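You operate a simulated robot arm through the tools that you are given. There is no shell and no other tool. Be economical: measure what you need, move in short steps, check, and stop when the job is done.

The job below is to be done with a simulated robot arm. You get a single attempt, and the scene is never put back.

TASK
Take the seals box and put it on the silver steel disc on the top of the wide steel bench. Put the white can in the big steel tray. Put the cartridge from the top of the small steel table on the low shelf of the black shelf unit. Put the metal block that says "B3" from the top of the wide steel bench on top of the white tube there and the metal block that says "B1" on the green stand's shelf. Take the yellow t-handle and leave it on the top of the small steel table. The order is free. Set down upright: cartridge, metal block.

Only the result counts: the job must be done as asked and must still hold three seconds after the hand-in. Knocking over, shifting, dropping, spilling or breaking anything else fails it. Lids that push on must go on centred and level and be pressed home; caps that screw on are set level and turned clockwise until they are tight.

THE ROBOT
A 6-joint arm with a two-finger parallel gripper on a trunk, on a base that drives. Base frame: it is fixed to the floor where the robot stands at the start and does not move with it; the origin is under the middle of the robot, x ahead of it, y to its left, z up; the surface under the hand at the start is at about z = 0.8. Readings come in m, degrees, newtons and seconds.
With the tool pointing down near the work surface it reaches from about 0.44 to 0.86 m from the robot's upright axis, wherever it stands. Its first joint turns from -115.0 to 115.0 degrees. Places, roughly: big steel tray (30x22x5 cm) [0.3, -4.7, 0.2]; cartridge [0.5, 0.75, 0.75]; green stand's shelf [0.5, -0.8, 0.7]; low shelf of the black shelf unit [0.6, 0.1, 0.2]; metal block [0, 1.25, 1]; steel disc [-0.5, 1.5, 0.75]; top of the small steel table [0.5, 0.7, 0.8]; white can (6x6x12 cm) [0.5, 0.1, 0.2]; white tube (7x7x15 cm) [0, 1.1, 0.9]; yellow t-handle (7x2x10 cm) [-0.4, 1.2, 0.9]. Payload 4.2 kg.
The TCP is the grasp point between the finger pads, 0.023 m short of the fingertips. In the tool frame z runs along the fingers and y along their closing line. The gripper opens to 0.094 m. The fingers are 0.038 m wide and 0.01 m thick; the gripper's body (0.054 by 0.096 m) begins 0.039 m behind the TCP.
Orientation is that of the tool frame in the base frame, as [roll, pitch, yaw] about the fixed x, y, z axes, in that order (R = Rz(yaw) Ry(pitch) Rx(roll)). With the fingers straight down and closing along the base's y, the tool's x points along the base's -x, its y along +y and its z along -z.

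THE INTERFACE
- The arm moves only by the tool drive_tool. Its argument "motion" is one flat list of numbers, 7 for each row, row after row: the shift along the base's x, y, z in units of 150 mm (1.0 is 150 mm), then the turn, a rotation vector about the base's x, y, z in units of 60 degrees (1.0 is 60 degrees), then the closure, from 0 (fully open) to 1 (shut). In form: [dx, dy, dz, ax, ay, az, hand, dx, dy, dz, ax, ay, az, hand, ...]. A call has 1 to 20 rows; each row is the pose to reach, as a shift and turn from the pose commanded when the call began. A call with a number of a shift or a turn outside -1 to 1 is refused whole. Rows are played at 5 a second. More than 0.05 m and 8.6 degrees between two rows, or a gripper value outside its range, and nothing of the call is played. A pose out of reach is approached as far as the arm can. The call stops where the force on the tool passes 40 N (or 10 N more than at its start, if that is more) or the arm is blocked; 0.2 s more then pass. The fingers move at their own pace (about 0.108 m/s each) and stop on an object; they squeeze with about 24 N. The grip force told is the motor's: it shows also when the fingers shut on nothing. Time passes only in rows, and 0.2 s behind the last, so rows that repeat a pose let the fingers close. The reply holds the time, the measured pose of the TCP, the force on the tool along the base axes, the opening and the grip force, in the units named above and with some noise, with the torque about the TCP (base axes, N m) and any sound that the robot's microphone picked up.
- Cameras (640 x 400 px; columns grow to the right, rows downward): "scene" is now at [0.2347, 0.2315, 1.1623]; the picture's right is [0.41, -0.91, 0.00], its down [-0.39, -0.17, -0.90] and it looks along [0.83, 0.37, -0.43] (base axes); focal length 214 px, centre (320, 200). "wrist" rides on the gripper at [0.086, 0.016, -0.074] in the tool frame; the picture's right is [-0.18, 0.98, 0.00], its down [-0.58, -0.11, -0.81] and it looks along [-0.79, -0.15, 0.59] (tool axes); focal length 243 px, centre (320, 200). There is no depth. A picture from a camera that has moved, and an enlarged one, comes with that camera's place and axes in the base frame and with its lens.
- snapshot(camera): a new picture of that camera. No time passes.
- lift_body(by): slides the trunk up (or, below 0, down) by that many m; the arm and the scene camera ride with it, the base frame stays. It gives what a move gives, with no picture.
- steer(legs): drives the robot by 1 to 6 legs, each [ahead, turn to the left] in m and degrees, along the robot's own axes; the way and the turn of a leg run together, so that a leg with both is an arc; at most 1.5 m and 180 degrees a leg. The arm and the cameras ride along, it lands a little off, and it stops where it bumps. It gives what a move gives.
- pan_tilt(pan, tilt): turns the head with the scene camera to pan (to the left, within 80 degrees either way) and tilt (down, from -29 to 69), counted from straight ahead of the robot. It gives what a move gives.
- enlarge(camera, box): a new picture of the part [left, top, right, bottom] of that camera's present view, enlarged. No time passes.
- hand_in(): hands the job in; it is judged then, once.

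Work in short steps. Places have to be worked out from the pictures, the camera data and where the tool is seen: move nearer, look again, correct. Check each grasp and each placing, and mend what went wrong. You have 186 turns and 164 pictures in all, those below and enlarged ones among them. Open the gripper and draw the arm clear of the work before you hand the job in, unless the task says otherwise; then end with one line.

The tools are called after "Request:" by a JSON object that holds its "fn" and its "kwargs". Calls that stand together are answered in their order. drive_tool: Moves the arm, as the interface text tells. Its arguments: {"type":"object","properties":{"motion":{"type":"array"}},"required":["motion"]} The other tools are called the same way: lift_body (by) slides the trunk up or down; steer (legs) drives the base; pan_tilt (pan, tilt) turns the head that bears the scene camera; snapshot (camera) takes a picture; enlarge (camera, box) takes an enlarged picture of a part of a camera's view; hand_in () hands the job in.

At the start:

```text
time: 0.0
position: [0.5633, 0.218, 1.1799]
orientation: [179.9, 0.0, -180.0]
force: [0.4, 0.5, -1.6]
torque: [0.02, 0.02, 0.0]
finger_gap: 0.0942
finger_force: 0.0
trunk travel left (down, up): [-0.504, 0.486]
robot x, y, heading: [-0.0001, -0.0019, 0.3]
head pan, tilt: [24.2, 25.2]
```

scene: 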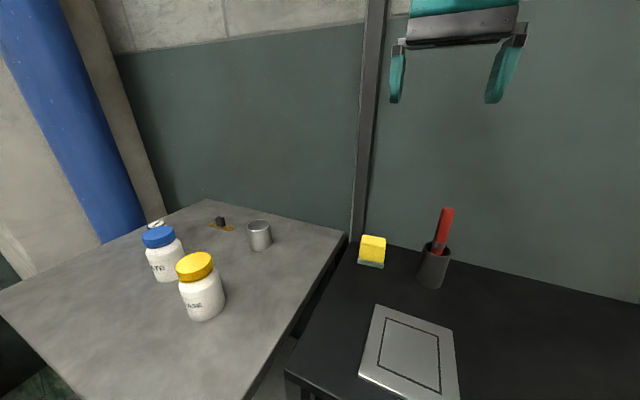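
wrist: 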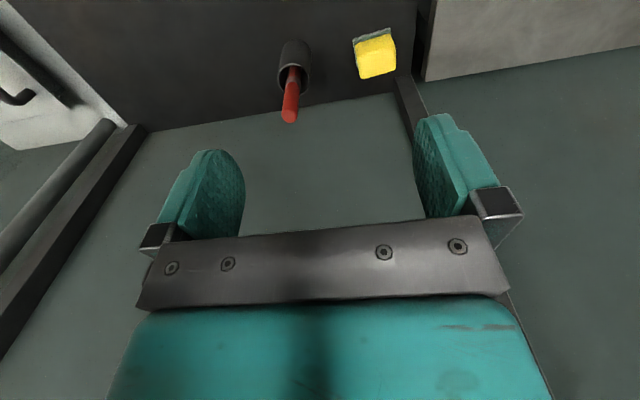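

I'll look around first, starting with the small steel table to the left.

Request:
{"fn": "pan_tilt", "kwargs": {"pan": 75, "tilt": 30}}

Request:
{"fn": "snapshot", "kwargs": {"camera": "scene"}}

Request:
{"fn": "pan_tilt", "kwargs": {"pan": 0, "tilt": 45}}

Request:
{"fn": "snapshot", "kwargs": {"camera": "scene"}}

Request:
{"fn": "pan_tilt", "kwargs": {"pan": -70, "tilt": 30}}

Request:
{"fn": "snapshot", "kwargs": {"camera": "scene"}}

```text
time: 1.2
position: [0.5631, 0.217, 1.1809]
orientation: [-180.0, 0.0, 180.0]
force: [-0.9, 0.8, 0.1]
torque: [0.01, 0.03, 0.0]
finger_gap: 0.0941
finger_force: 0.0
trunk travel left (down, up): [-0.504, 0.486]
robot x, y, heading: [-0.0001, 0.0019, 0.1]
head pan, tilt: [75.0, 30.0]
```

```text
161 pictures are left
camera scene: at [0.1742, 0.2811, 1.1547], right [0.97, -0.26, 0.0], down [-0.13, -0.48, -0.87], along [0.22, 0.84, -0.5], focal length 214 px, centre (320, 200)
```

scene: 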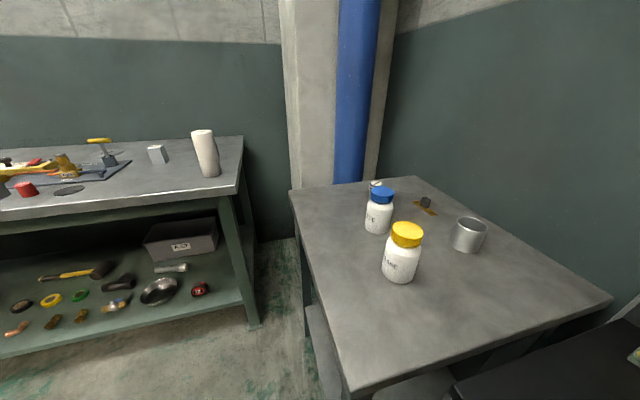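

```text
time: 2.7
position: [0.563, 0.2184, 1.1808]
orientation: [-179.9, 0.0, -180.0]
force: [-0.4, -0.1, 0.6]
torque: [-0.01, -0.01, 0.01]
finger_gap: 0.0937
finger_force: 0.1
trunk travel left (down, up): [-0.504, 0.486]
robot x, y, heading: [-0.0004, -0.0006, 0.1]
head pan, tilt: [0.0, 45.0]
```

```text
160 pictures are left
camera scene: at [0.2321, 0.1939, 1.1321], right [0.0, -1.0, 0.0], down [-0.71, 0.0, -0.71], along [0.71, 0.0, -0.71], focal length 214 px, centre (320, 200)
```

scene: 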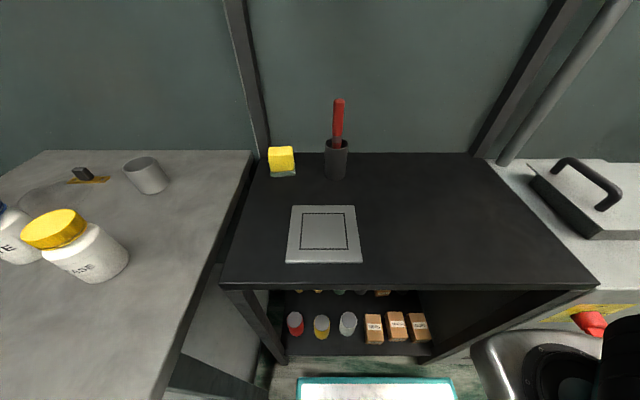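

```text
time: 4.1
position: [0.5626, 0.2171, 1.1809]
orientation: [-180.0, -0.1, -180.0]
force: [-0.6, -0.3, -0.1]
torque: [0.0, -0.01, 0.0]
finger_gap: 0.0936
finger_force: 0.0
trunk travel left (down, up): [-0.504, 0.486]
robot x, y, heading: [-0.0029, 0.0038, 0.2]
head pan, tilt: [-70.0, 30.0]
```

```text
159 pictures are left
camera scene: at [0.1817, 0.1088, 1.1547], right [-0.94, -0.34, 0.0], down [-0.17, 0.47, -0.87], along [0.3, -0.81, -0.5], focal length 214 px, centre (320, 200)
```

scene: 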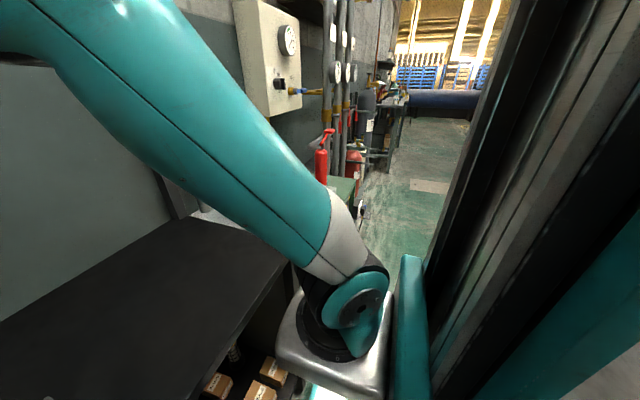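

Now I'll enlarge the views of the table, the shelf boxes and the bench.

Request:
{"fn": "pan_tilt", "kwargs": {"pan": 75, "tilt": 30}}

Request:
{"fn": "enlarge", "kwargs": {"camera": "scene", "box": [340, 160, 540, 285]}}

Request:
{"fn": "enlarge", "kwargs": {"camera": "scene", "box": [0, 110, 260, 340]}}

Request:
{"fn": "pan_tilt", "kwargs": {"pan": 0, "tilt": 60}}

Request:
{"fn": "enlarge", "kwargs": {"camera": "scene", "box": [220, 160, 480, 320]}}

```text
time: 6.4
position: [0.563, 0.2163, 1.1806]
orientation: [-180.0, 0.0, -180.0]
force: [-0.5, -0.3, -0.2]
torque: [0.03, 0.0, 0.02]
finger_gap: 0.0939
finger_force: 0.0
trunk travel left (down, up): [-0.504, 0.486]
robot x, y, heading: [0.0004, 0.0026, -0.2]
head pan, tilt: [75.0, 30.0]
```

```text
3.20 times, centred on (440, 222) of scene
camera zoom: at [0.1742, 0.2811, 1.1547], right [0.97, -0.26, 0.0], down [-0.13, -0.48, -0.87], along [0.22, 0.84, -0.5], focal length 686 px, centre (-64, 128)
```

zoom: 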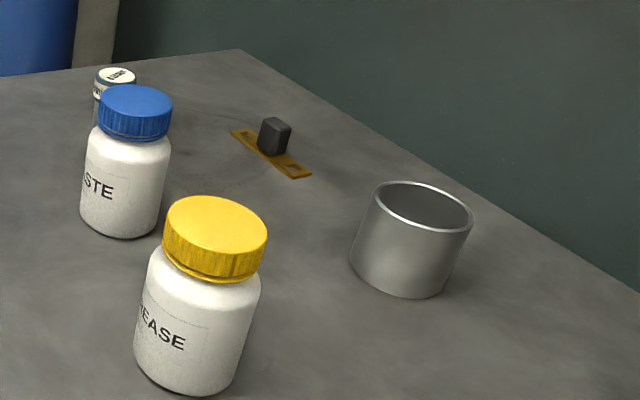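

```text
1.74 times, centred on (130, 225) of scene
camera zoom: at [0.1742, 0.2811, 1.1547], right [0.97, -0.26, 0.0], down [-0.13, -0.48, -0.87], along [0.22, 0.84, -0.5], focal length 373 px, centre (650, 156)
```

zoom: 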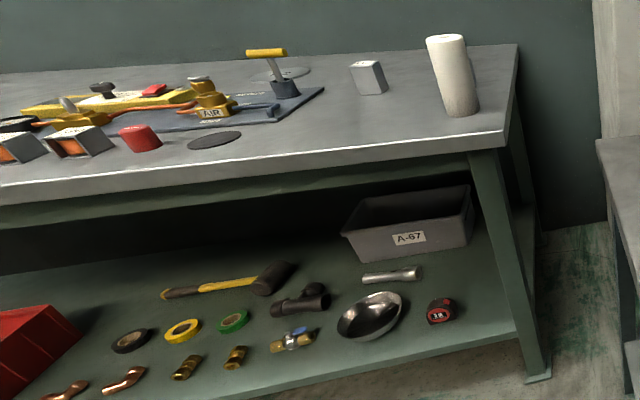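

```text
time: 7.8
position: [0.5624, 0.2175, 1.1805]
orientation: [-180.0, 0.0, -180.0]
force: [-0.2, -0.7, 0.5]
torque: [0.01, -0.02, 0.02]
finger_gap: 0.094
finger_force: 0.0
trunk travel left (down, up): [-0.504, 0.486]
robot x, y, heading: [-0.0017, -0.0042, 0.0]
head pan, tilt: [0.0, 60.0]
```

```text
2.46 times, centred on (350, 240) of scene
camera zoom: at [0.2174, 0.1938, 1.1126], right [0.0, -1.0, 0.0], down [-0.87, 0.0, -0.5], along [0.5, 0.0, -0.87], focal length 528 px, centre (246, 102)
```

zoom: 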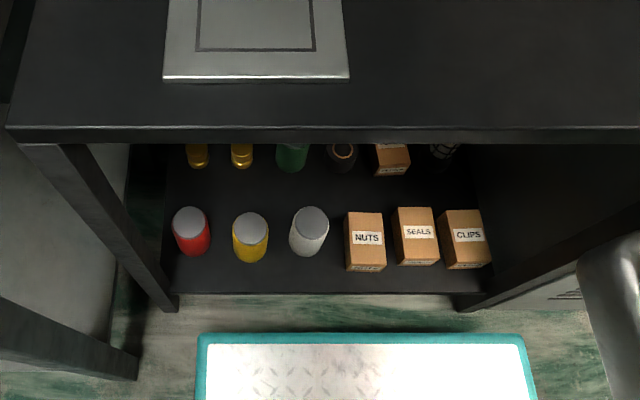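

I'll back off from the shelf unit to get a better look at the low shelf and some room to turn.

Request:
{"fn": "steer", "kwargs": {"legs": [[-0.4, 0]]}}

Request:
{"fn": "pan_tilt", "kwargs": {"pan": 0, "tilt": 45}}

Request:
{"fn": "snapshot", "kwargs": {"camera": "scene"}}

Request:
{"fn": "pan_tilt", "kwargs": {"pan": -60, "tilt": 30}}

Request:
{"fn": "snapshot", "kwargs": {"camera": "scene"}}

Request:
{"fn": "pan_tilt", "kwargs": {"pan": 60, "tilt": 30}}

Request:
{"fn": "snapshot", "kwargs": {"camera": "scene"}}

```text
time: 10.3
position: [0.1585, 0.2176, 1.1812]
orientation: [-180.0, 0.0, -179.9]
force: [-0.2, -0.2, -1.0]
torque: [-0.01, 0.01, 0.0]
finger_gap: 0.094
finger_force: 0.2
trunk travel left (down, up): [-0.504, 0.486]
robot x, y, heading: [-0.4057, 0.0002, 0.4]
head pan, tilt: [0.0, 60.0]
```

```text
time: 11.1
position: [0.1587, 0.2183, 1.1811]
orientation: [180.0, 0.1, -179.9]
force: [0.0, 0.2, -0.4]
torque: [-0.01, -0.02, 0.02]
finger_gap: 0.0939
finger_force: 0.0
trunk travel left (down, up): [-0.504, 0.486]
robot x, y, heading: [-0.4039, 0.0014, 0.3]
head pan, tilt: [0.0, 45.0]
```

```text
155 pictures are left
camera scene: at [-0.1719, 0.1938, 1.132], right [0.0, -1.0, 0.0], down [-0.71, 0.0, -0.71], along [0.71, 0.0, -0.71], focal length 214 px, centre (320, 200)
```

scene: 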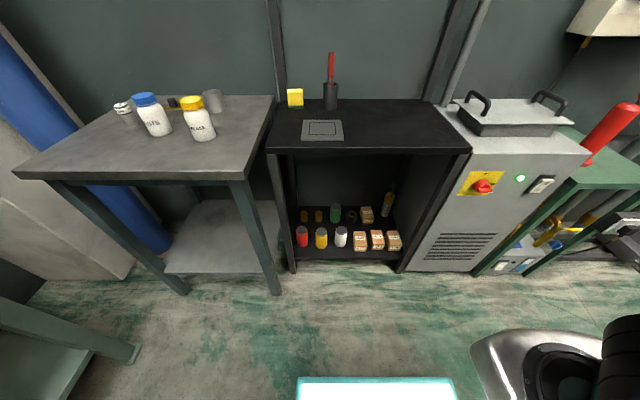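

```text
time: 12.4
position: [0.1586, 0.2174, 1.1796]
orientation: [-180.0, 0.0, -179.8]
force: [-0.7, 0.5, -1.0]
torque: [0.02, 0.01, 0.0]
finger_gap: 0.0939
finger_force: 0.1
trunk travel left (down, up): [-0.504, 0.486]
robot x, y, heading: [-0.404, 0.0004, 0.2]
head pan, tilt: [-60.0, 30.0]
```

```text
154 pictures are left
camera scene: at [-0.2078, 0.1155, 1.1547], right [-0.86, -0.5, 0.0], down [-0.25, 0.43, -0.87], along [0.43, -0.75, -0.5], focal length 214 px, centre (320, 200)
```

scene: 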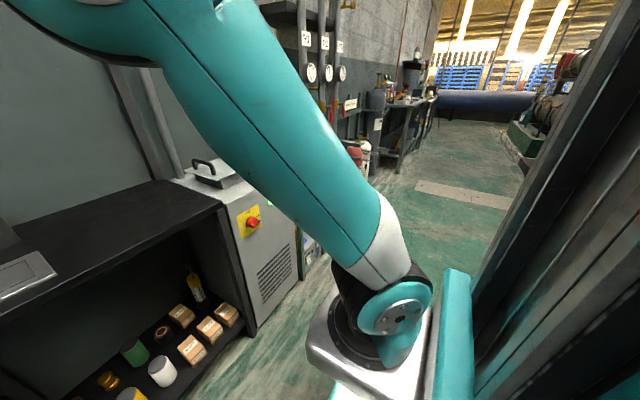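

```text
time: 14.4
position: [0.1583, 0.2187, 1.1797]
orientation: [-180.0, 0.1, -179.9]
force: [0.7, 0.0, 0.3]
torque: [0.03, -0.03, 0.01]
finger_gap: 0.0938
finger_force: 0.1
trunk travel left (down, up): [-0.504, 0.486]
robot x, y, heading: [-0.4014, -0.0, 0.1]
head pan, tilt: [60.0, 30.0]
```

```text
153 pictures are left
camera scene: at [-0.208, 0.2721, 1.1547], right [0.87, -0.5, 0.0], down [-0.25, -0.43, -0.87], along [0.43, 0.75, -0.5], focal length 214 px, centre (320, 200)
```

scene: 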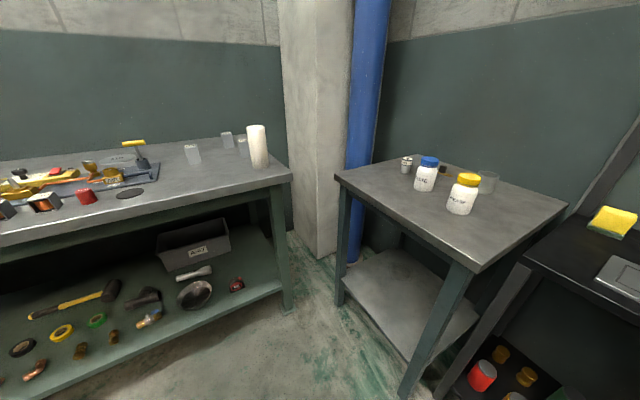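

Request:
{"fn": "enlarge", "kwargs": {"camera": "scene", "box": [390, 145, 510, 220]}}

Request:
{"fn": "enlarge", "kwargs": {"camera": "scene", "box": [90, 110, 290, 235]}}

Request:
{"fn": "enlarge", "kwargs": {"camera": "scene", "box": [0, 120, 170, 230]}}

Request:
{"fn": "pan_tilt", "kwargs": {"pan": 0, "tilt": 45}}

Request:
{"fn": "enlarge", "kwargs": {"camera": "scene", "box": [260, 170, 440, 280]}}

Request:
{"fn": "enlarge", "kwargs": {"camera": "scene", "box": [460, 90, 640, 280]}}

```text
5.33 times, centred on (450, 182) of scene
camera zoom: at [-0.208, 0.2721, 1.1547], right [0.87, -0.5, 0.0], down [-0.25, -0.43, -0.87], along [0.43, 0.75, -0.5], focal length 1144 px, centre (-373, 293)
```

zoom: 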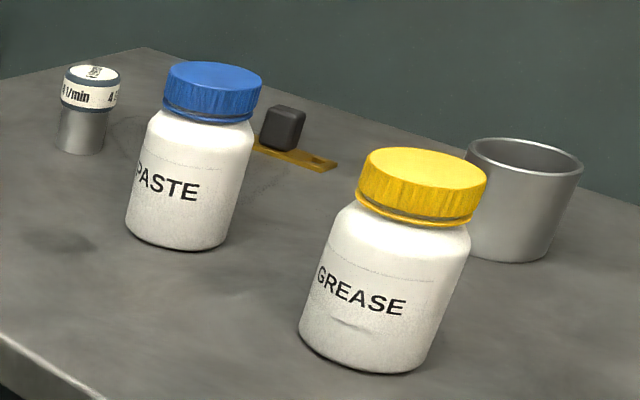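

```text
3.20 times, centred on (190, 172) of scene
camera zoom: at [-0.208, 0.2721, 1.1547], right [0.87, -0.5, 0.0], down [-0.25, -0.43, -0.87], along [0.43, 0.75, -0.5], focal length 686 px, centre (736, 288)
```

zoom: 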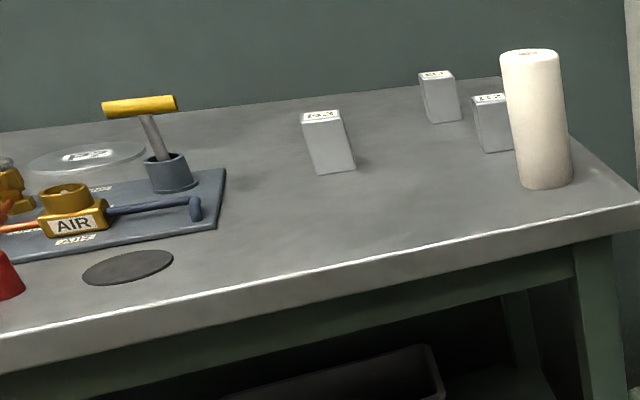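

```text
3.64 times, centred on (85, 175) of scene
camera zoom: at [-0.208, 0.2721, 1.1547], right [0.87, -0.5, 0.0], down [-0.25, -0.43, -0.87], along [0.43, 0.75, -0.5], focal length 780 px, centre (1174, 291)
```

zoom: 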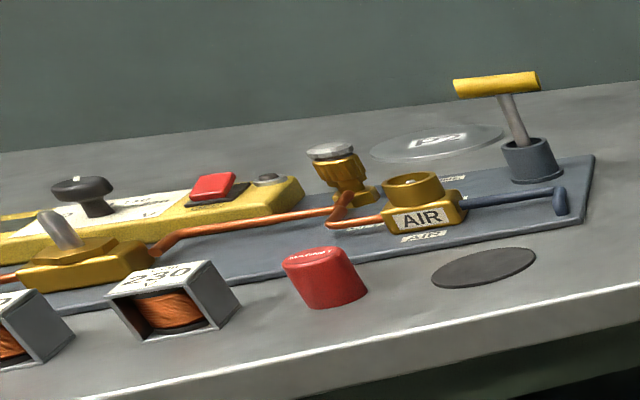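

```text
time: 15.7
position: [0.1583, 0.2184, 1.18]
orientation: [180.0, 0.0, -180.0]
force: [-0.5, 0.2, -0.3]
torque: [-0.04, 0.02, 0.0]
finger_gap: 0.0938
finger_force: 0.1
trunk travel left (down, up): [-0.504, 0.486]
robot x, y, heading: [-0.4032, -0.0014, 0.1]
head pan, tilt: [0.0, 45.0]
```

```text
3.56 times, centred on (350, 225) of scene
camera zoom: at [-0.1718, 0.1939, 1.1321], right [0.0, -1.0, 0.0], down [-0.71, 0.0, -0.71], along [0.71, 0.0, -0.71], focal length 763 px, centre (213, 111)
```

zoom: 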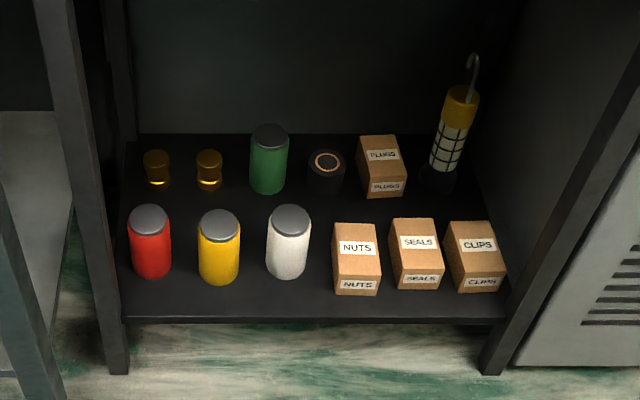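

```text
2.11 times, centred on (550, 185) of scene
camera zoom: at [-0.1718, 0.1939, 1.1321], right [0.0, -1.0, 0.0], down [-0.71, 0.0, -0.71], along [0.71, 0.0, -0.71], focal length 452 px, centre (-164, 232)
```

zoom: 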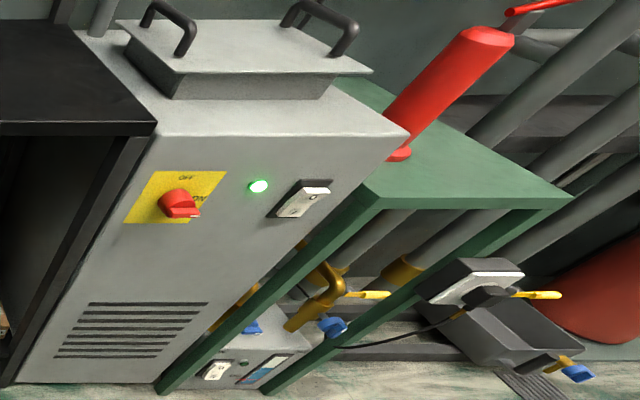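

The cartridge is the "l/min" cylinder and the silver disc is the shiny one behind the plate. I'll take the SEALS box first, tool down with the fingers closing along x because its neighbours in y are close. I start by lowering the trunk and turning the wrist.

Request:
{"fn": "lift_body", "kwargs": {"by": -0.45}}

Request:
{"fn": "drive_tool", "kwargs": {"motion": [0, 0, 0, 0, 0, 0.125, 0, 0, 0, 0, 0, 0, 0.25, 0, 0, 0, 0, 0, 0, 0.375, 0, 0, 0, 0, 0, 0, 0.5, 0, 0, 0, 0, 0, 0, 0.625, 0, 0, 0, 0, 0, 0, 0.75, 0]}}

Request:
{"fn": "drive_tool", "kwargs": {"motion": [0, 0, 0, 0, 0, 0.125, 0, 0, 0, 0, 0, 0, 0.25, 0, 0, 0, 0, 0, 0, 0.375, 0, 0, 0, 0, 0, 0, 0.5, 0, 0, 0, 0, 0, 0, 0.625, 0, 0, 0, 0, 0, 0, 0.75, 0]}}

Request:
{"fn": "pan_tilt", "kwargs": {"pan": 0, "tilt": 10}}

Request:
{"fn": "snapshot", "kwargs": {"camera": "scene"}}

Request:
{"fn": "snapshot", "kwargs": {"camera": "wrist"}}

```text
refused: -0.45 is not a number from -0.4 to 0.4
```

```text
time: 16.9
position: [0.159, 0.2193, 1.1816]
orientation: [179.9, 0.4, -145.3]
force: [3.2, 4.3, -8.6]
torque: [0.0, -0.4, -0.25]
finger_gap: 0.0941
finger_force: 0.1
trunk travel left (down, up): [-0.504, 0.486]
robot x, y, heading: [-0.4033, 0.0005, 0.1]
head pan, tilt: [0.0, 45.0]
stopped in row 6: the force on the tool passed its limit at 85 N (the readings are from after the stop); the commanded pose is now the measured one
```

```text
time: 17.2
position: [0.161, 0.221, 1.1819]
orientation: [179.6, 0.8, -145.0]
force: [1.9, 4.6, -6.4]
torque: [-0.04, -0.31, -0.24]
finger_gap: 0.0938
finger_force: 0.2
trunk travel left (down, up): [-0.504, 0.486]
robot x, y, heading: [-0.4037, 0.0025, -0.1]
head pan, tilt: [0.0, 45.0]
stopped in row 1: the force on the tool passed its limit at 80 N (the readings are from after the stop); the commanded pose is now the measured one
```

```text
time: 18.2
position: [0.1598, 0.2193, 1.1805]
orientation: [179.6, 0.6, -145.0]
force: [-0.5, 9.0, -9.8]
torque: [-0.4, -0.88, -0.83]
finger_gap: 0.094
finger_force: 0.0
trunk travel left (down, up): [-0.504, 0.486]
robot x, y, heading: [-0.4055, 0.0002, 0.0]
head pan, tilt: [0.0, 10.0]
```

```text
147 pictures are left
camera scene: at [-0.1602, 0.1939, 1.187], right [0.0, -1.0, 0.0], down [-0.17, 0.0, -0.98], along [0.98, 0.0, -0.17], focal length 214 px, centre (320, 200)
```

scene: 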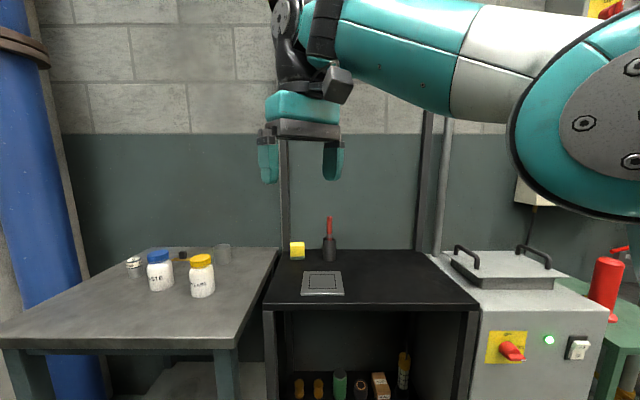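

```text
146 pictures are left
camera wrist: at [0.0784, 0.1825, 1.2549], right [-0.41, 0.91, 0.01], down [0.53, 0.23, 0.81], along [0.74, 0.34, -0.58], focal length 243 px, centre (320, 200)
```

wrist: 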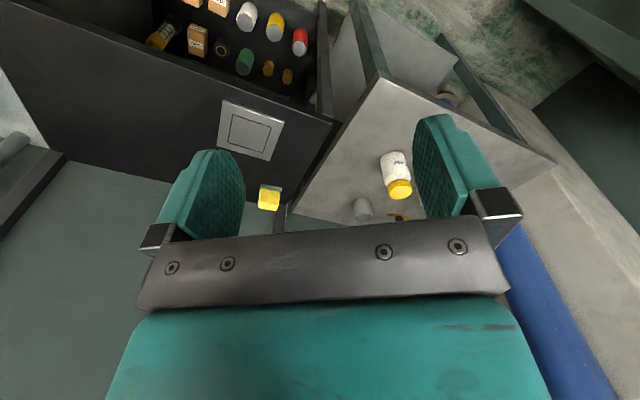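

The wrist camera meets the forearm in that turn direction, so I'll turn the other way.

Request:
{"fn": "drive_tool", "kwargs": {"motion": [0, 0, 0, 0, 0, -0.14, 0, 0, 0, 0, 0, 0, -0.28, 0, 0, 0, 0, 0, 0, -0.42, 0, 0, 0, 0, 0, 0, -0.56, 0]}}

Request:
{"fn": "drive_tool", "kwargs": {"motion": [0, 0, 0, 0, 0, -0.125, 0, 0, 0, 0, 0, 0, -0.25, 0, 0, 0, 0, 0, 0, -0.375, 0, 0, 0, 0, 0, 0, -0.5, 0, 0, 0, 0, 0, 0, -0.625, 0, 0, 0, 0, 0, 0, -0.75, 0]}}

Request:
{"fn": "drive_tool", "kwargs": {"motion": [0, 0, 0, 0, 0, -0.125, 0, 0, 0, 0, 0, 0, -0.25, 0, 0, 0, 0, 0, 0, -0.375, 0, 0, 0, 0, 0, 0, -0.5, 0, 0, 0, 0, 0, 0, -0.625, 0, 0, 0, 0, 0, 0, -0.77, 0]}}

Request:
{"fn": "snapshot", "kwargs": {"camera": "scene"}}

```text
time: 19.2
position: [0.1612, 0.2185, 1.1804]
orientation: [179.6, 0.7, -178.8]
force: [0.6, -1.1, -0.1]
torque: [-0.05, 0.0, -0.01]
finger_gap: 0.0937
finger_force: 0.0
trunk travel left (down, up): [-0.504, 0.486]
robot x, y, heading: [-0.4007, -0.0003, -0.2]
head pan, tilt: [0.0, 10.0]
```

```text
time: 20.6
position: [0.16, 0.2192, 1.1799]
orientation: [179.7, 0.7, 136.3]
force: [-0.1, -0.4, 0.4]
torque: [0.02, 0.02, -0.03]
finger_gap: 0.0939
finger_force: 0.0
trunk travel left (down, up): [-0.504, 0.486]
robot x, y, heading: [-0.4026, -0.001, 0.3]
head pan, tilt: [0.0, 10.0]
```

```text
refused: row 6 steps farther than a row can; nothing moved
```

```text
145 pictures are left
camera scene: at [-0.1602, 0.1939, 1.187], right [0.0, -1.0, 0.0], down [-0.17, 0.0, -0.98], along [0.98, 0.0, -0.17], focal length 214 px, centre (320, 200)
```

scene: 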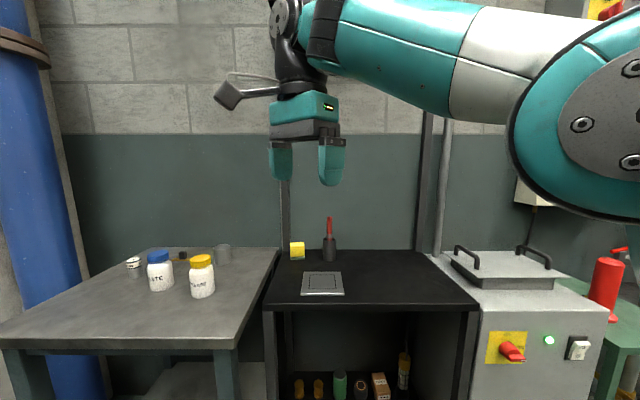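

Request:
{"fn": "drive_tool", "kwargs": {"motion": [0, 0, 0, 0, 0, -0.125, 0, 0, 0, 0, 0, 0, -0.25, 0, 0, 0, 0, 0, 0, -0.375, 0, 0, 0, 0, 0, 0, -0.5, 0, 0, 0, 0, 0, 0, -0.625, 0, 0, 0, 0, 0, 0, -0.75, 0]}}

Request:
{"fn": "lift_body", "kwargs": {"by": -0.4}}

Request:
{"fn": "lift_body", "kwargs": {"by": -0.09}}

Request:
{"fn": "snapshot", "kwargs": {"camera": "scene"}}

Request:
{"fn": "snapshot", "kwargs": {"camera": "wrist"}}

```text
time: 22.0
position: [0.1603, 0.2198, 1.1814]
orientation: [179.6, 0.7, 91.2]
force: [-0.8, -0.6, -0.5]
torque: [-0.04, 0.0, -0.01]
finger_gap: 0.0943
finger_force: 0.1
trunk travel left (down, up): [-0.504, 0.486]
robot x, y, heading: [-0.4072, 0.0026, 0.4]
head pan, tilt: [0.0, 10.0]
```

```text
time: 25.9
position: [0.1594, 0.2191, 0.7819]
orientation: [179.8, 0.7, 91.3]
force: [0.1, 0.2, 0.1]
torque: [0.01, -0.01, -0.02]
finger_gap: 0.0942
finger_force: 0.0
trunk travel left (down, up): [-0.104, 0.886]
robot x, y, heading: [-0.4052, 0.0004, -0.2]
head pan, tilt: [0.0, 10.0]
```

```text
time: 27.1
position: [0.1608, 0.2198, 0.6919]
orientation: [179.6, 0.7, 91.4]
force: [-0.5, -0.1, 0.4]
torque: [-0.01, -0.02, 0.01]
finger_gap: 0.0941
finger_force: 0.1
trunk travel left (down, up): [-0.014, 0.976]
robot x, y, heading: [-0.4022, 0.0001, 0.2]
head pan, tilt: [0.0, 10.0]
```

```text
144 pictures are left
camera scene: at [-0.1602, 0.1939, 0.697], right [0.0, -1.0, 0.0], down [-0.17, 0.0, -0.98], along [0.98, 0.0, -0.17], focal length 214 px, centre (320, 200)
```

scene: 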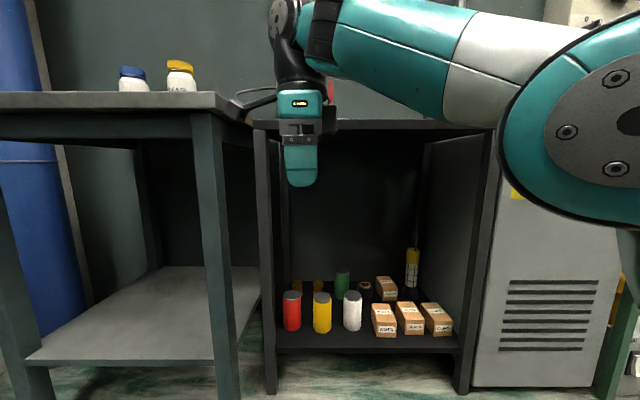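

```text
143 pictures are left
camera wrist: at [0.1727, 0.3072, 0.7651], right [0.99, -0.16, 0.01], down [-0.1, -0.57, 0.81], along [-0.13, -0.8, -0.58], focal length 243 px, centre (320, 200)
```

wrist: 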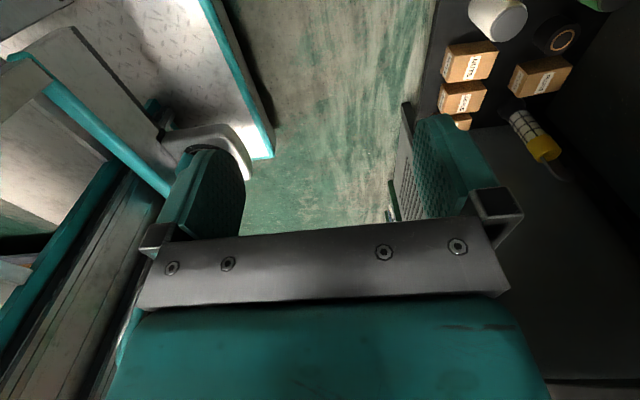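

Enlarging the shelf from this low viewpoint to triangulate the box.

Request:
{"fn": "enlarge", "kwargs": {"camera": "scene", "box": [270, 260, 470, 385]}}

Request:
{"fn": "drive_tool", "kwargs": {"motion": [0, -0.2, -0.2, 0, 0, 0, 0, 0, -0.4, -0.4, 0, 0, 0, 0, 0, -0.6, -0.6, 0, 0, 0, 0, 0, -0.8, -0.8, 0, 0, 0, 0, 0, -1, -1, 0, 0, 0, 0]}}

Request:
{"fn": "drive_tool", "kwargs": {"motion": [0, -0.2, -0.2, 0, 0, 0, 0, 0, -0.4, -0.4, 0, 0, 0, 0, 0, -0.6, -0.6, 0, 0, 0, 0, 0, -0.8, -0.8, 0, 0, 0, 0, 0, -0.9, -1, 0, 0, 0, 0]}}

Request:
{"fn": "snapshot", "kwargs": {"camera": "scene"}}

Request:
{"fn": "snapshot", "kwargs": {"camera": "wrist"}}

```text
3.20 times, centred on (370, 322) of scene
camera zoom: at [-0.1602, 0.1939, 0.697], right [0.0, -1.0, 0.0], down [-0.17, 0.0, -0.98], along [0.98, 0.0, -0.17], focal length 686 px, centre (160, -192)
```

zoom: 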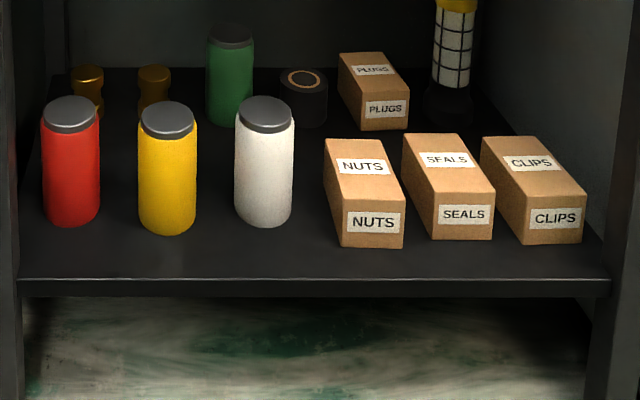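

```text
time: 28.3
position: [0.1605, 0.0689, 0.5418]
orientation: [179.6, 0.7, 91.5]
force: [-0.7, 0.1, -0.1]
torque: [-0.01, 0.0, 0.01]
finger_gap: 0.0938
finger_force: 0.0
out of reach, approached as far as the arm can: row 3
trunk travel left (down, up): [-0.014, 0.976]
robot x, y, heading: [-0.4015, -0.0014, 0.1]
head pan, tilt: [0.0, 10.0]
```

```text
time: 29.5
position: [0.1593, -0.0681, 0.3923]
orientation: [179.6, 0.7, 91.5]
force: [-0.7, -0.3, 0.5]
torque: [0.0, 0.03, 0.0]
finger_gap: 0.0939
finger_force: 0.1
trunk travel left (down, up): [-0.014, 0.976]
robot x, y, heading: [-0.4041, -0.0018, 0.3]
head pan, tilt: [0.0, 10.0]
```

```text
141 pictures are left
camera scene: at [-0.1602, 0.1938, 0.6971], right [0.0, -1.0, 0.0], down [-0.17, 0.0, -0.98], along [0.98, 0.0, -0.17], focal length 214 px, centre (320, 200)
```

scene: 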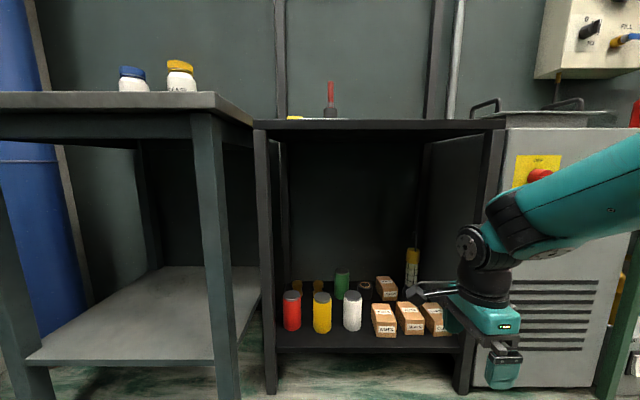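

```text
140 pictures are left
camera wrist: at [0.1717, 0.0204, 0.4662], right [0.99, -0.16, 0.01], down [-0.1, -0.57, 0.81], along [-0.12, -0.8, -0.58], focal length 243 px, centre (320, 200)
```

wrist: 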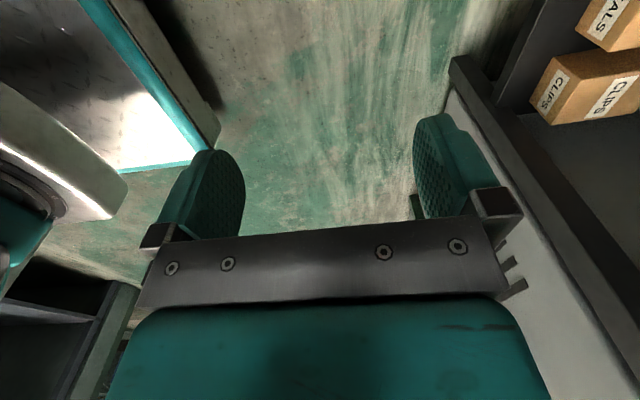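

The forearm comes in from the −y side, so I need to understand the arm's layout before reaching into the shelf.

Request:
{"fn": "pan_tilt", "kwargs": {"pan": -45, "tilt": 35}}

Request:
{"fn": "snapshot", "kwargs": {"camera": "scene"}}

```text
time: 30.6
position: [0.1593, -0.0668, 0.3923]
orientation: [179.7, 0.7, 91.4]
force: [-0.2, 0.4, 0.3]
torque: [0.0, 0.02, -0.02]
finger_gap: 0.0939
finger_force: 0.0
trunk travel left (down, up): [-0.014, 0.976]
robot x, y, heading: [-0.4022, -0.0036, -0.1]
head pan, tilt: [-45.0, 35.0]
```

```text
139 pictures are left
camera scene: at [-0.1907, 0.1315, 0.657], right [-0.71, -0.71, 0.0], down [-0.41, 0.4, -0.82], along [0.58, -0.58, -0.57], focal length 214 px, centre (320, 200)
```

scene: 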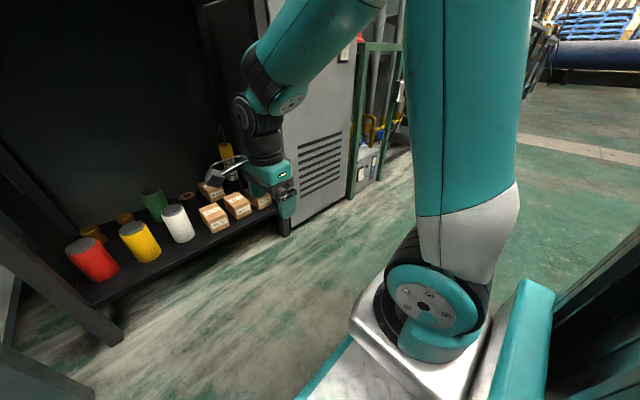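

The arm base sits about 0.2 m ahead of the robot's centre, so reaching further out brings the forearm into line with x. I'll drive ahead 0.1 m, extend partway and check.

Request:
{"fn": "steer", "kwargs": {"legs": [[0.08, 0]]}}

Request:
{"fn": "drive_tool", "kwargs": {"motion": [0.2, 0, 0, 0, 0, 0, 0, 0.4, 0, 0, 0, 0, 0, 0, 0.6, 0, 0, 0, 0, 0, 0, 0.8, 0, 0, 0, 0, 0, 0]}}

Request:
{"fn": "snapshot", "kwargs": {"camera": "scene"}}

Request:
{"fn": "snapshot", "kwargs": {"camera": "wrist"}}

```text
time: 31.7
position: [0.2403, -0.0675, 0.3921]
orientation: [179.7, 0.7, 91.4]
force: [-0.1, 0.0, -0.3]
torque: [0.01, 0.02, 0.0]
finger_gap: 0.0941
finger_force: 0.0
trunk travel left (down, up): [-0.014, 0.976]
robot x, y, heading: [-0.322, -0.0006, 0.3]
head pan, tilt: [-45.0, 35.0]
```

```text
time: 32.7
position: [0.3604, -0.0671, 0.3927]
orientation: [179.8, 0.7, 91.4]
force: [0.1, 0.2, 0.4]
torque: [-0.01, -0.04, -0.03]
finger_gap: 0.0938
finger_force: 0.0
trunk travel left (down, up): [-0.014, 0.976]
robot x, y, heading: [-0.3219, -0.0006, 0.1]
head pan, tilt: [-45.0, 35.0]
```

```text
138 pictures are left
camera scene: at [-0.1096, 0.1315, 0.6569], right [-0.71, -0.71, 0.0], down [-0.41, 0.41, -0.82], along [0.58, -0.58, -0.57], focal length 214 px, centre (320, 200)
```

scene: 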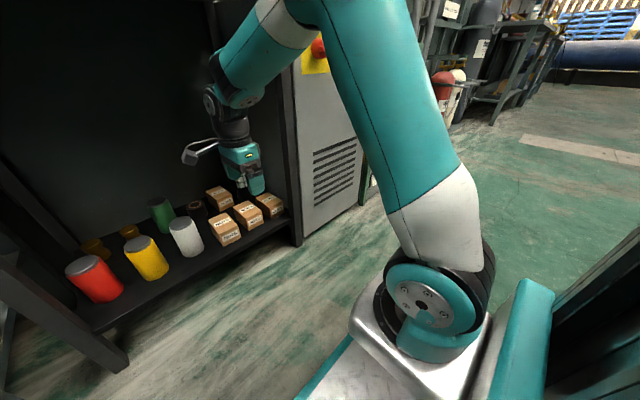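

```text
137 pictures are left
camera wrist: at [0.3734, 0.02, 0.4675], right [0.99, -0.16, 0.01], down [-0.1, -0.57, 0.81], along [-0.13, -0.8, -0.58], focal length 243 px, centre (320, 200)
```

wrist: 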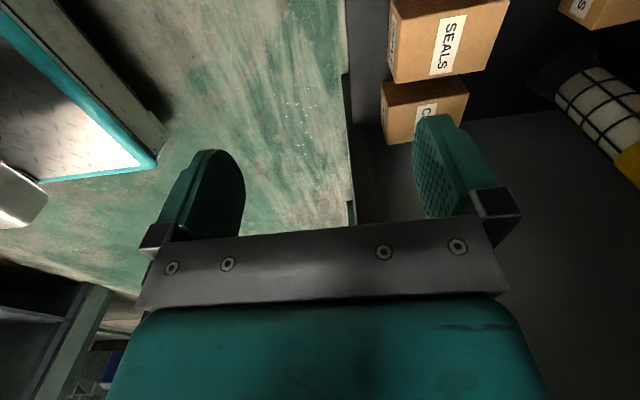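

The box is really about 6 cm wide in y, 9 cm deep and 4.7 cm high, with 3 cm gaps on both sides. So I'll grip it along y and turn the wrist back to yaw 180.

Request:
{"fn": "drive_tool", "kwargs": {"motion": [0, 0, 0, 0, 0, 0.125, 0, 0, 0, 0, 0, 0, 0.25, 0, 0, 0, 0, 0, 0, 0.375, 0, 0, 0, 0, 0, 0, 0.5, 0, 0, 0, 0, 0, 0, 0.625, 0, 0, 0, 0, 0, 0, 0.738, 0]}}

Request:
{"fn": "drive_tool", "kwargs": {"motion": [0, 0, 0, 0, 0, 0.125, 0, 0, 0, 0, 0, 0, 0.25, 0, 0, 0, 0, 0, 0, 0.375, 0, 0, 0, 0, 0, 0, 0.5, 0, 0, 0, 0, 0, 0, 0.625, 0, 0, 0, 0, 0, 0, 0.738, 0]}}

Request:
{"fn": "snapshot", "kwargs": {"camera": "scene"}}

Request:
{"fn": "snapshot", "kwargs": {"camera": "wrist"}}

```text
time: 34.1
position: [0.3601, -0.0676, 0.3922]
orientation: [179.6, 0.6, 135.9]
force: [0.4, -0.7, 0.6]
torque: [0.01, -0.02, -0.02]
finger_gap: 0.0939
finger_force: 0.1
trunk travel left (down, up): [-0.014, 0.976]
robot x, y, heading: [-0.3217, -0.0002, -0.2]
head pan, tilt: [-45.0, 35.0]
```

```text
time: 35.5
position: [0.3602, -0.0677, 0.3921]
orientation: [179.6, 0.8, 180.0]
force: [-0.8, 0.1, 0.3]
torque: [-0.01, 0.02, -0.02]
finger_gap: 0.0941
finger_force: 0.1
trunk travel left (down, up): [-0.014, 0.976]
robot x, y, heading: [-0.3228, -0.0013, -0.2]
head pan, tilt: [-45.0, 35.0]
```

```text
136 pictures are left
camera scene: at [-0.1096, 0.1315, 0.6569], right [-0.71, -0.71, 0.0], down [-0.41, 0.41, -0.82], along [0.58, -0.58, -0.57], focal length 214 px, centre (320, 200)
```

scene: 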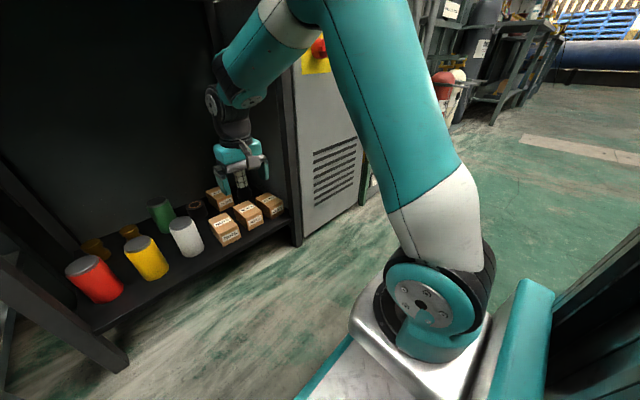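

```text
135 pictures are left
camera wrist: at [0.2721, -0.052, 0.4665], right [0.18, 0.98, 0.01], down [0.57, -0.11, 0.81], along [0.8, -0.14, -0.58], focal length 243 px, centre (320, 200)
```

wrist: 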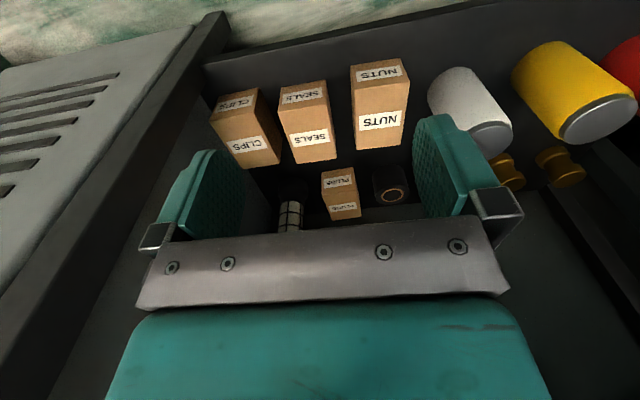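

From the wrist view the box centre is at about (0.481, −0.101) with its top at 0.21. I'll move above it with the fingers partly closed to 0.08 m and go down partway.

Request:
{"fn": "drive_tool", "kwargs": {"motion": [0.25, -0.1, 0, 0, 0, 0, 0.15, 0.5, -0.15, 0, 0, 0, 0, 0.15, 0.8, -0.227, 0, 0, 0, 0, 0.15, 0.8, -0.227, -0.25, 0, 0, 0, 0.15, 0.8, -0.227, -0.5, 0, 0, 0, 0.15, 0.8, -0.227, -0.7, 0, 0, 0, 0.15]}}

Request:
{"fn": "snapshot", "kwargs": {"camera": "wrist"}}

Request:
{"fn": "snapshot", "kwargs": {"camera": "scene"}}

```text
time: 36.9
position: [0.4787, -0.1017, 0.2879]
orientation: [179.5, 0.7, 179.9]
force: [0.1, 0.0, 0.0]
torque: [0.01, -0.02, -0.02]
finger_gap: 0.08
finger_force: 0.1
trunk travel left (down, up): [-0.014, 0.976]
robot x, y, heading: [-0.3256, -0.0002, -0.0]
head pan, tilt: [-45.0, 35.0]
```

```text
134 pictures are left
camera wrist: at [0.3909, -0.086, 0.3615], right [0.19, 0.98, 0.01], down [0.57, -0.11, 0.81], along [0.8, -0.15, -0.58], focal length 243 px, centre (320, 200)
```

wrist: 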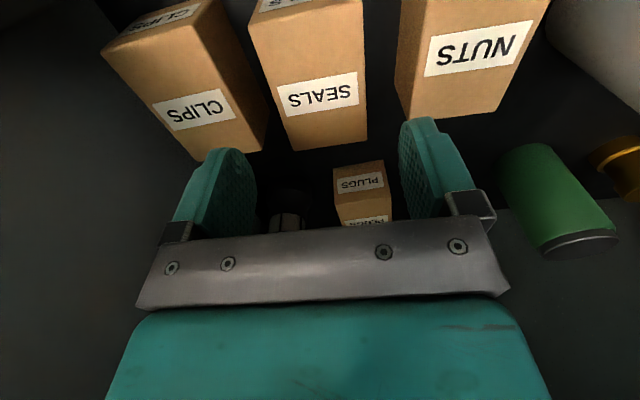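

```text
133 pictures are left
camera scene: at [-0.1095, 0.1315, 0.657], right [-0.71, -0.71, 0.0], down [-0.41, 0.41, -0.82], along [0.58, -0.58, -0.57], focal length 214 px, centre (320, 200)
```

scene: 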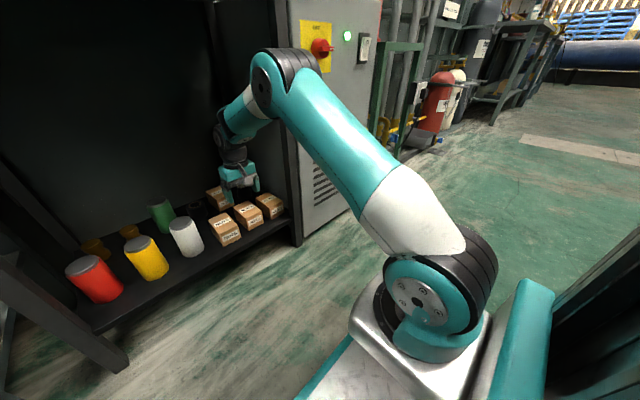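

Alignment is good, with at least 5 mm clear on all sides. I'll go down to grip height and close.

Request:
{"fn": "drive_tool", "kwargs": {"motion": [0, 0, -0.2, 0, 0, 0, 0.15, 0, 0, -0.4, 0, 0, 0, 0.15, 0, 0, -0.62, 0, 0, 0, 0.15, 0, 0, -0.62, 0, 0, 0, 0.6, 0, 0, -0.62, 0, 0, 0, 0.6, 0, 0, -0.62, 0, 0, 0, 0.6]}}

Request:
{"fn": "snapshot", "kwargs": {"camera": "wrist"}}

```text
time: 38.3
position: [0.4806, -0.0994, 0.1948]
orientation: [179.6, 0.7, 180.0]
force: [-0.6, 0.0, 0.5]
torque: [0.01, -0.01, 0.01]
finger_gap: 0.0598
finger_force: 23.6
trunk travel left (down, up): [-0.014, 0.976]
robot x, y, heading: [-0.3218, -0.0007, -0.0]
head pan, tilt: [-45.0, 35.0]
```

```text
132 pictures are left
camera wrist: at [0.3922, -0.0836, 0.2688], right [0.19, 0.98, 0.01], down [0.57, -0.11, 0.81], along [0.8, -0.15, -0.58], focal length 243 px, centre (320, 200)
```

wrist: 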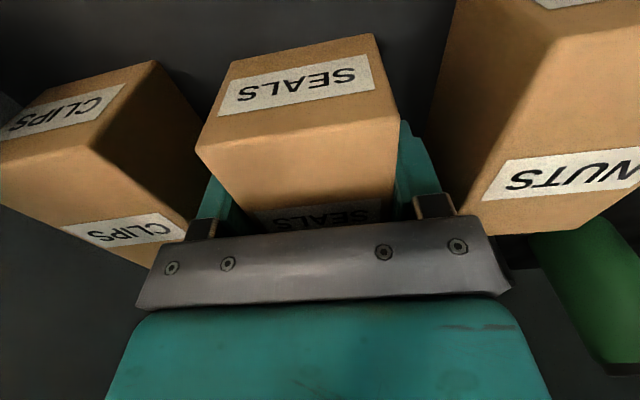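

It's gripped. I'll lift it and draw it out of the shelf.

Request:
{"fn": "drive_tool", "kwargs": {"motion": [0, 0, 0.2, 0, 0, 0, 0.6, 0, 0, 0.45, 0, 0, 0, 0.6, 0, 0, 0.7, 0, 0, 0, 0.6, 0, 0, 1, 0, 0, 0, 0.6, -0.3, 0, 1, 0, 0, 0, 0.6, -0.6, 0, 1, 0, 0, 0, 0.6, -0.9, 0, 1, 0, 0, 0, 0.6, -1, 0, 1, 0, 0, 0, 0.6]}}

Request:
{"fn": "snapshot", "kwargs": {"camera": "scene"}}

```text
time: 40.1
position: [0.3275, -0.1028, 0.3441]
orientation: [179.6, 0.7, 179.9]
force: [-0.2, 0.0, -2.5]
torque: [0.01, 0.01, 0.03]
finger_gap: 0.0599
finger_force: 23.9
trunk travel left (down, up): [-0.014, 0.976]
robot x, y, heading: [-0.321, -0.0003, 0.2]
head pan, tilt: [-45.0, 35.0]
```

```text
131 pictures are left
camera scene: at [-0.1095, 0.1315, 0.6569], right [-0.71, -0.71, 0.0], down [-0.41, 0.41, -0.82], along [0.58, -0.58, -0.57], focal length 214 px, centre (320, 200)
```

scene: 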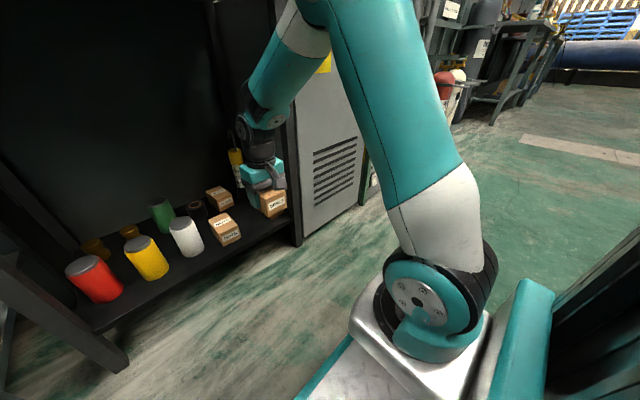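

I'm carrying the box. I'll back off, raise the trunk by about 0.6 m and turn left to face the wide bench.

Request:
{"fn": "steer", "kwargs": {"legs": [[-0.22, 0]]}}

Request:
{"fn": "lift_body", "kwargs": {"by": 0.4}}

Request:
{"fn": "lift_body", "kwargs": {"by": 0.2}}

Request:
{"fn": "drive_tool", "kwargs": {"motion": [0, 0.2, 0.25, 0, 0, 0, 0.6, 0, 0.4, 0.5, 0, 0, 0, 0.6, 0, 0.5, 0.75, 0, 0, 0, 0.6, 0, 0.67, 1, 0, 0, 0, 0.6]}}

Request:
{"fn": "steer", "kwargs": {"legs": [[0, 90]]}}

Request:
{"fn": "pan_tilt", "kwargs": {"pan": -10, "tilt": 30}}

Request:
{"fn": "snapshot", "kwargs": {"camera": "scene"}}

```text
time: 41.8
position: [0.1047, -0.103, 0.3429]
orientation: [179.7, 0.7, 179.8]
force: [1.2, -0.8, -2.0]
torque: [0.0, -0.04, 0.02]
finger_gap: 0.0596
finger_force: 24.1
trunk travel left (down, up): [-0.014, 0.976]
robot x, y, heading: [-0.5481, 0.0019, -0.0]
head pan, tilt: [-45.0, 35.0]
```

```text
time: 45.6
position: [0.1051, -0.1024, 0.7435]
orientation: [179.6, 0.6, 179.8]
force: [-0.2, 0.1, -2.0]
torque: [-0.01, 0.01, 0.02]
finger_gap: 0.0596
finger_force: 23.8
trunk travel left (down, up): [-0.414, 0.576]
robot x, y, heading: [-0.5444, -0.0027, -0.1]
head pan, tilt: [-45.0, 35.0]
```

```text
time: 47.8
position: [0.1046, -0.1027, 0.9426]
orientation: [179.7, 0.7, 179.8]
force: [0.4, 0.2, -1.5]
torque: [0.04, 0.01, -0.01]
finger_gap: 0.0597
finger_force: 23.9
trunk travel left (down, up): [-0.614, 0.376]
robot x, y, heading: [-0.5461, 0.0021, 0.1]
head pan, tilt: [-45.0, 35.0]
```

```text
time: 48.8
position: [0.1026, -0.0026, 1.0935]
orientation: [179.6, 0.7, 179.8]
force: [-0.5, -0.8, -2.4]
torque: [0.02, 0.01, -0.05]
finger_gap: 0.0596
finger_force: 23.6
trunk travel left (down, up): [-0.614, 0.376]
robot x, y, heading: [-0.546, -0.0002, -0.1]
head pan, tilt: [-45.0, 35.0]
```

```text
time: 53.0
position: [-0.5452, 0.6489, 1.0936]
orientation: [179.6, 0.8, -90.2]
force: [0.0, 0.1, -1.9]
torque: [-0.01, -0.02, -0.01]
finger_gap: 0.0598
finger_force: 23.8
trunk travel left (down, up): [-0.614, 0.376]
robot x, y, heading: [-0.5431, -0.0036, 90.1]
head pan, tilt: [-45.0, 35.0]
```

```text
time: 54.0
position: [-0.5459, 0.6486, 1.0931]
orientation: [179.6, 0.6, -90.1]
force: [0.1, -0.4, -2.5]
torque: [0.01, -0.03, 0.01]
finger_gap: 0.0599
finger_force: 23.6
trunk travel left (down, up): [-0.614, 0.376]
robot x, y, heading: [-0.5455, -0.0002, 90.1]
head pan, tilt: [-10.0, 30.0]
```

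```text
130 pictures are left
camera scene: at [-0.7266, 0.2396, 1.2647], right [0.98, -0.17, 0.0], down [-0.09, -0.49, -0.87], along [0.15, 0.85, -0.5], focal length 214 px, centre (320, 200)
```

scene: 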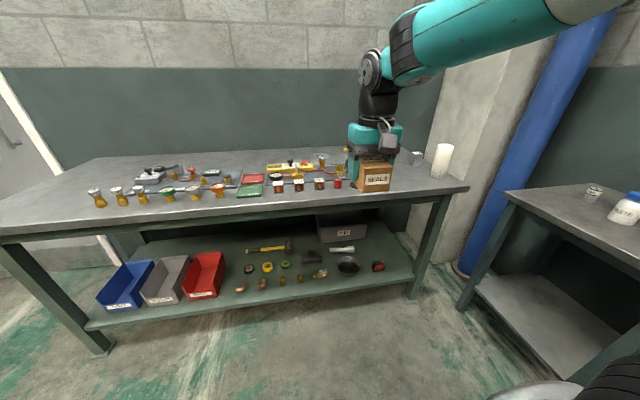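

I'll drive toward the bench with the box held high.

Request:
{"fn": "steer", "kwargs": {"legs": [[0.4, 0]]}}

Request:
{"fn": "pan_tilt", "kwargs": {"pan": -20, "tilt": 30}}

Request:
{"fn": "snapshot", "kwargs": {"camera": "scene"}}

Request:
{"fn": "snapshot", "kwargs": {"camera": "wrist"}}

```text
time: 56.5
position: [-0.548, 1.0542, 1.0926]
orientation: [179.6, 0.7, -89.9]
force: [-0.1, -0.2, -2.3]
torque: [0.01, 0.02, 0.04]
finger_gap: 0.0597
finger_force: 24.0
trunk travel left (down, up): [-0.614, 0.376]
robot x, y, heading: [-0.5472, 0.407, 90.3]
head pan, tilt: [-10.0, 30.0]
```

```text
time: 57.2
position: [-0.547, 1.0533, 1.0942]
orientation: [179.5, 0.8, -89.9]
force: [-0.7, 0.7, -1.8]
torque: [-0.01, -0.02, -0.03]
finger_gap: 0.0598
finger_force: 25.0
trunk travel left (down, up): [-0.614, 0.376]
robot x, y, heading: [-0.5466, 0.4027, 90.4]
head pan, tilt: [-20.0, 30.0]
```

```text
129 pictures are left
camera scene: at [-0.7128, 0.6402, 1.2647], right [0.94, -0.34, 0.0], down [-0.17, -0.47, -0.87], along [0.29, 0.81, -0.5], focal length 214 px, centre (320, 200)
```

scene: 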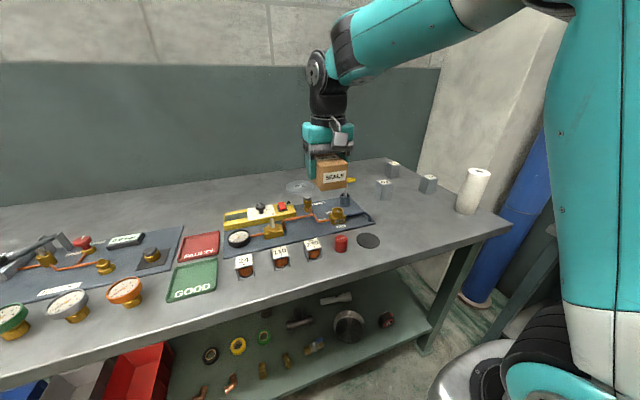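

```text
128 pictures are left
camera wrist: at [-0.5642, 0.9664, 1.1669], right [-0.98, 0.18, 0.01], down [0.11, 0.57, 0.81], along [0.14, 0.8, -0.58], focal length 243 px, centre (320, 200)
```

wrist: 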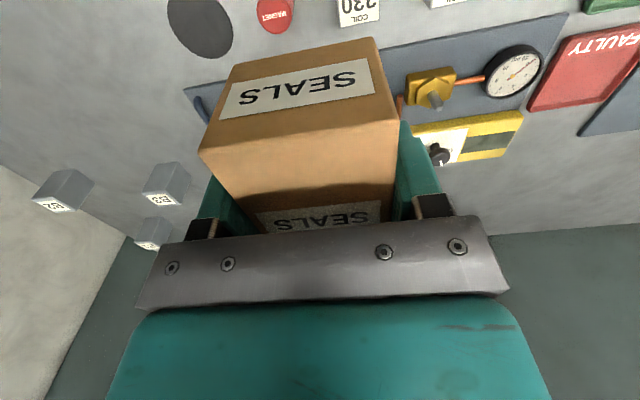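

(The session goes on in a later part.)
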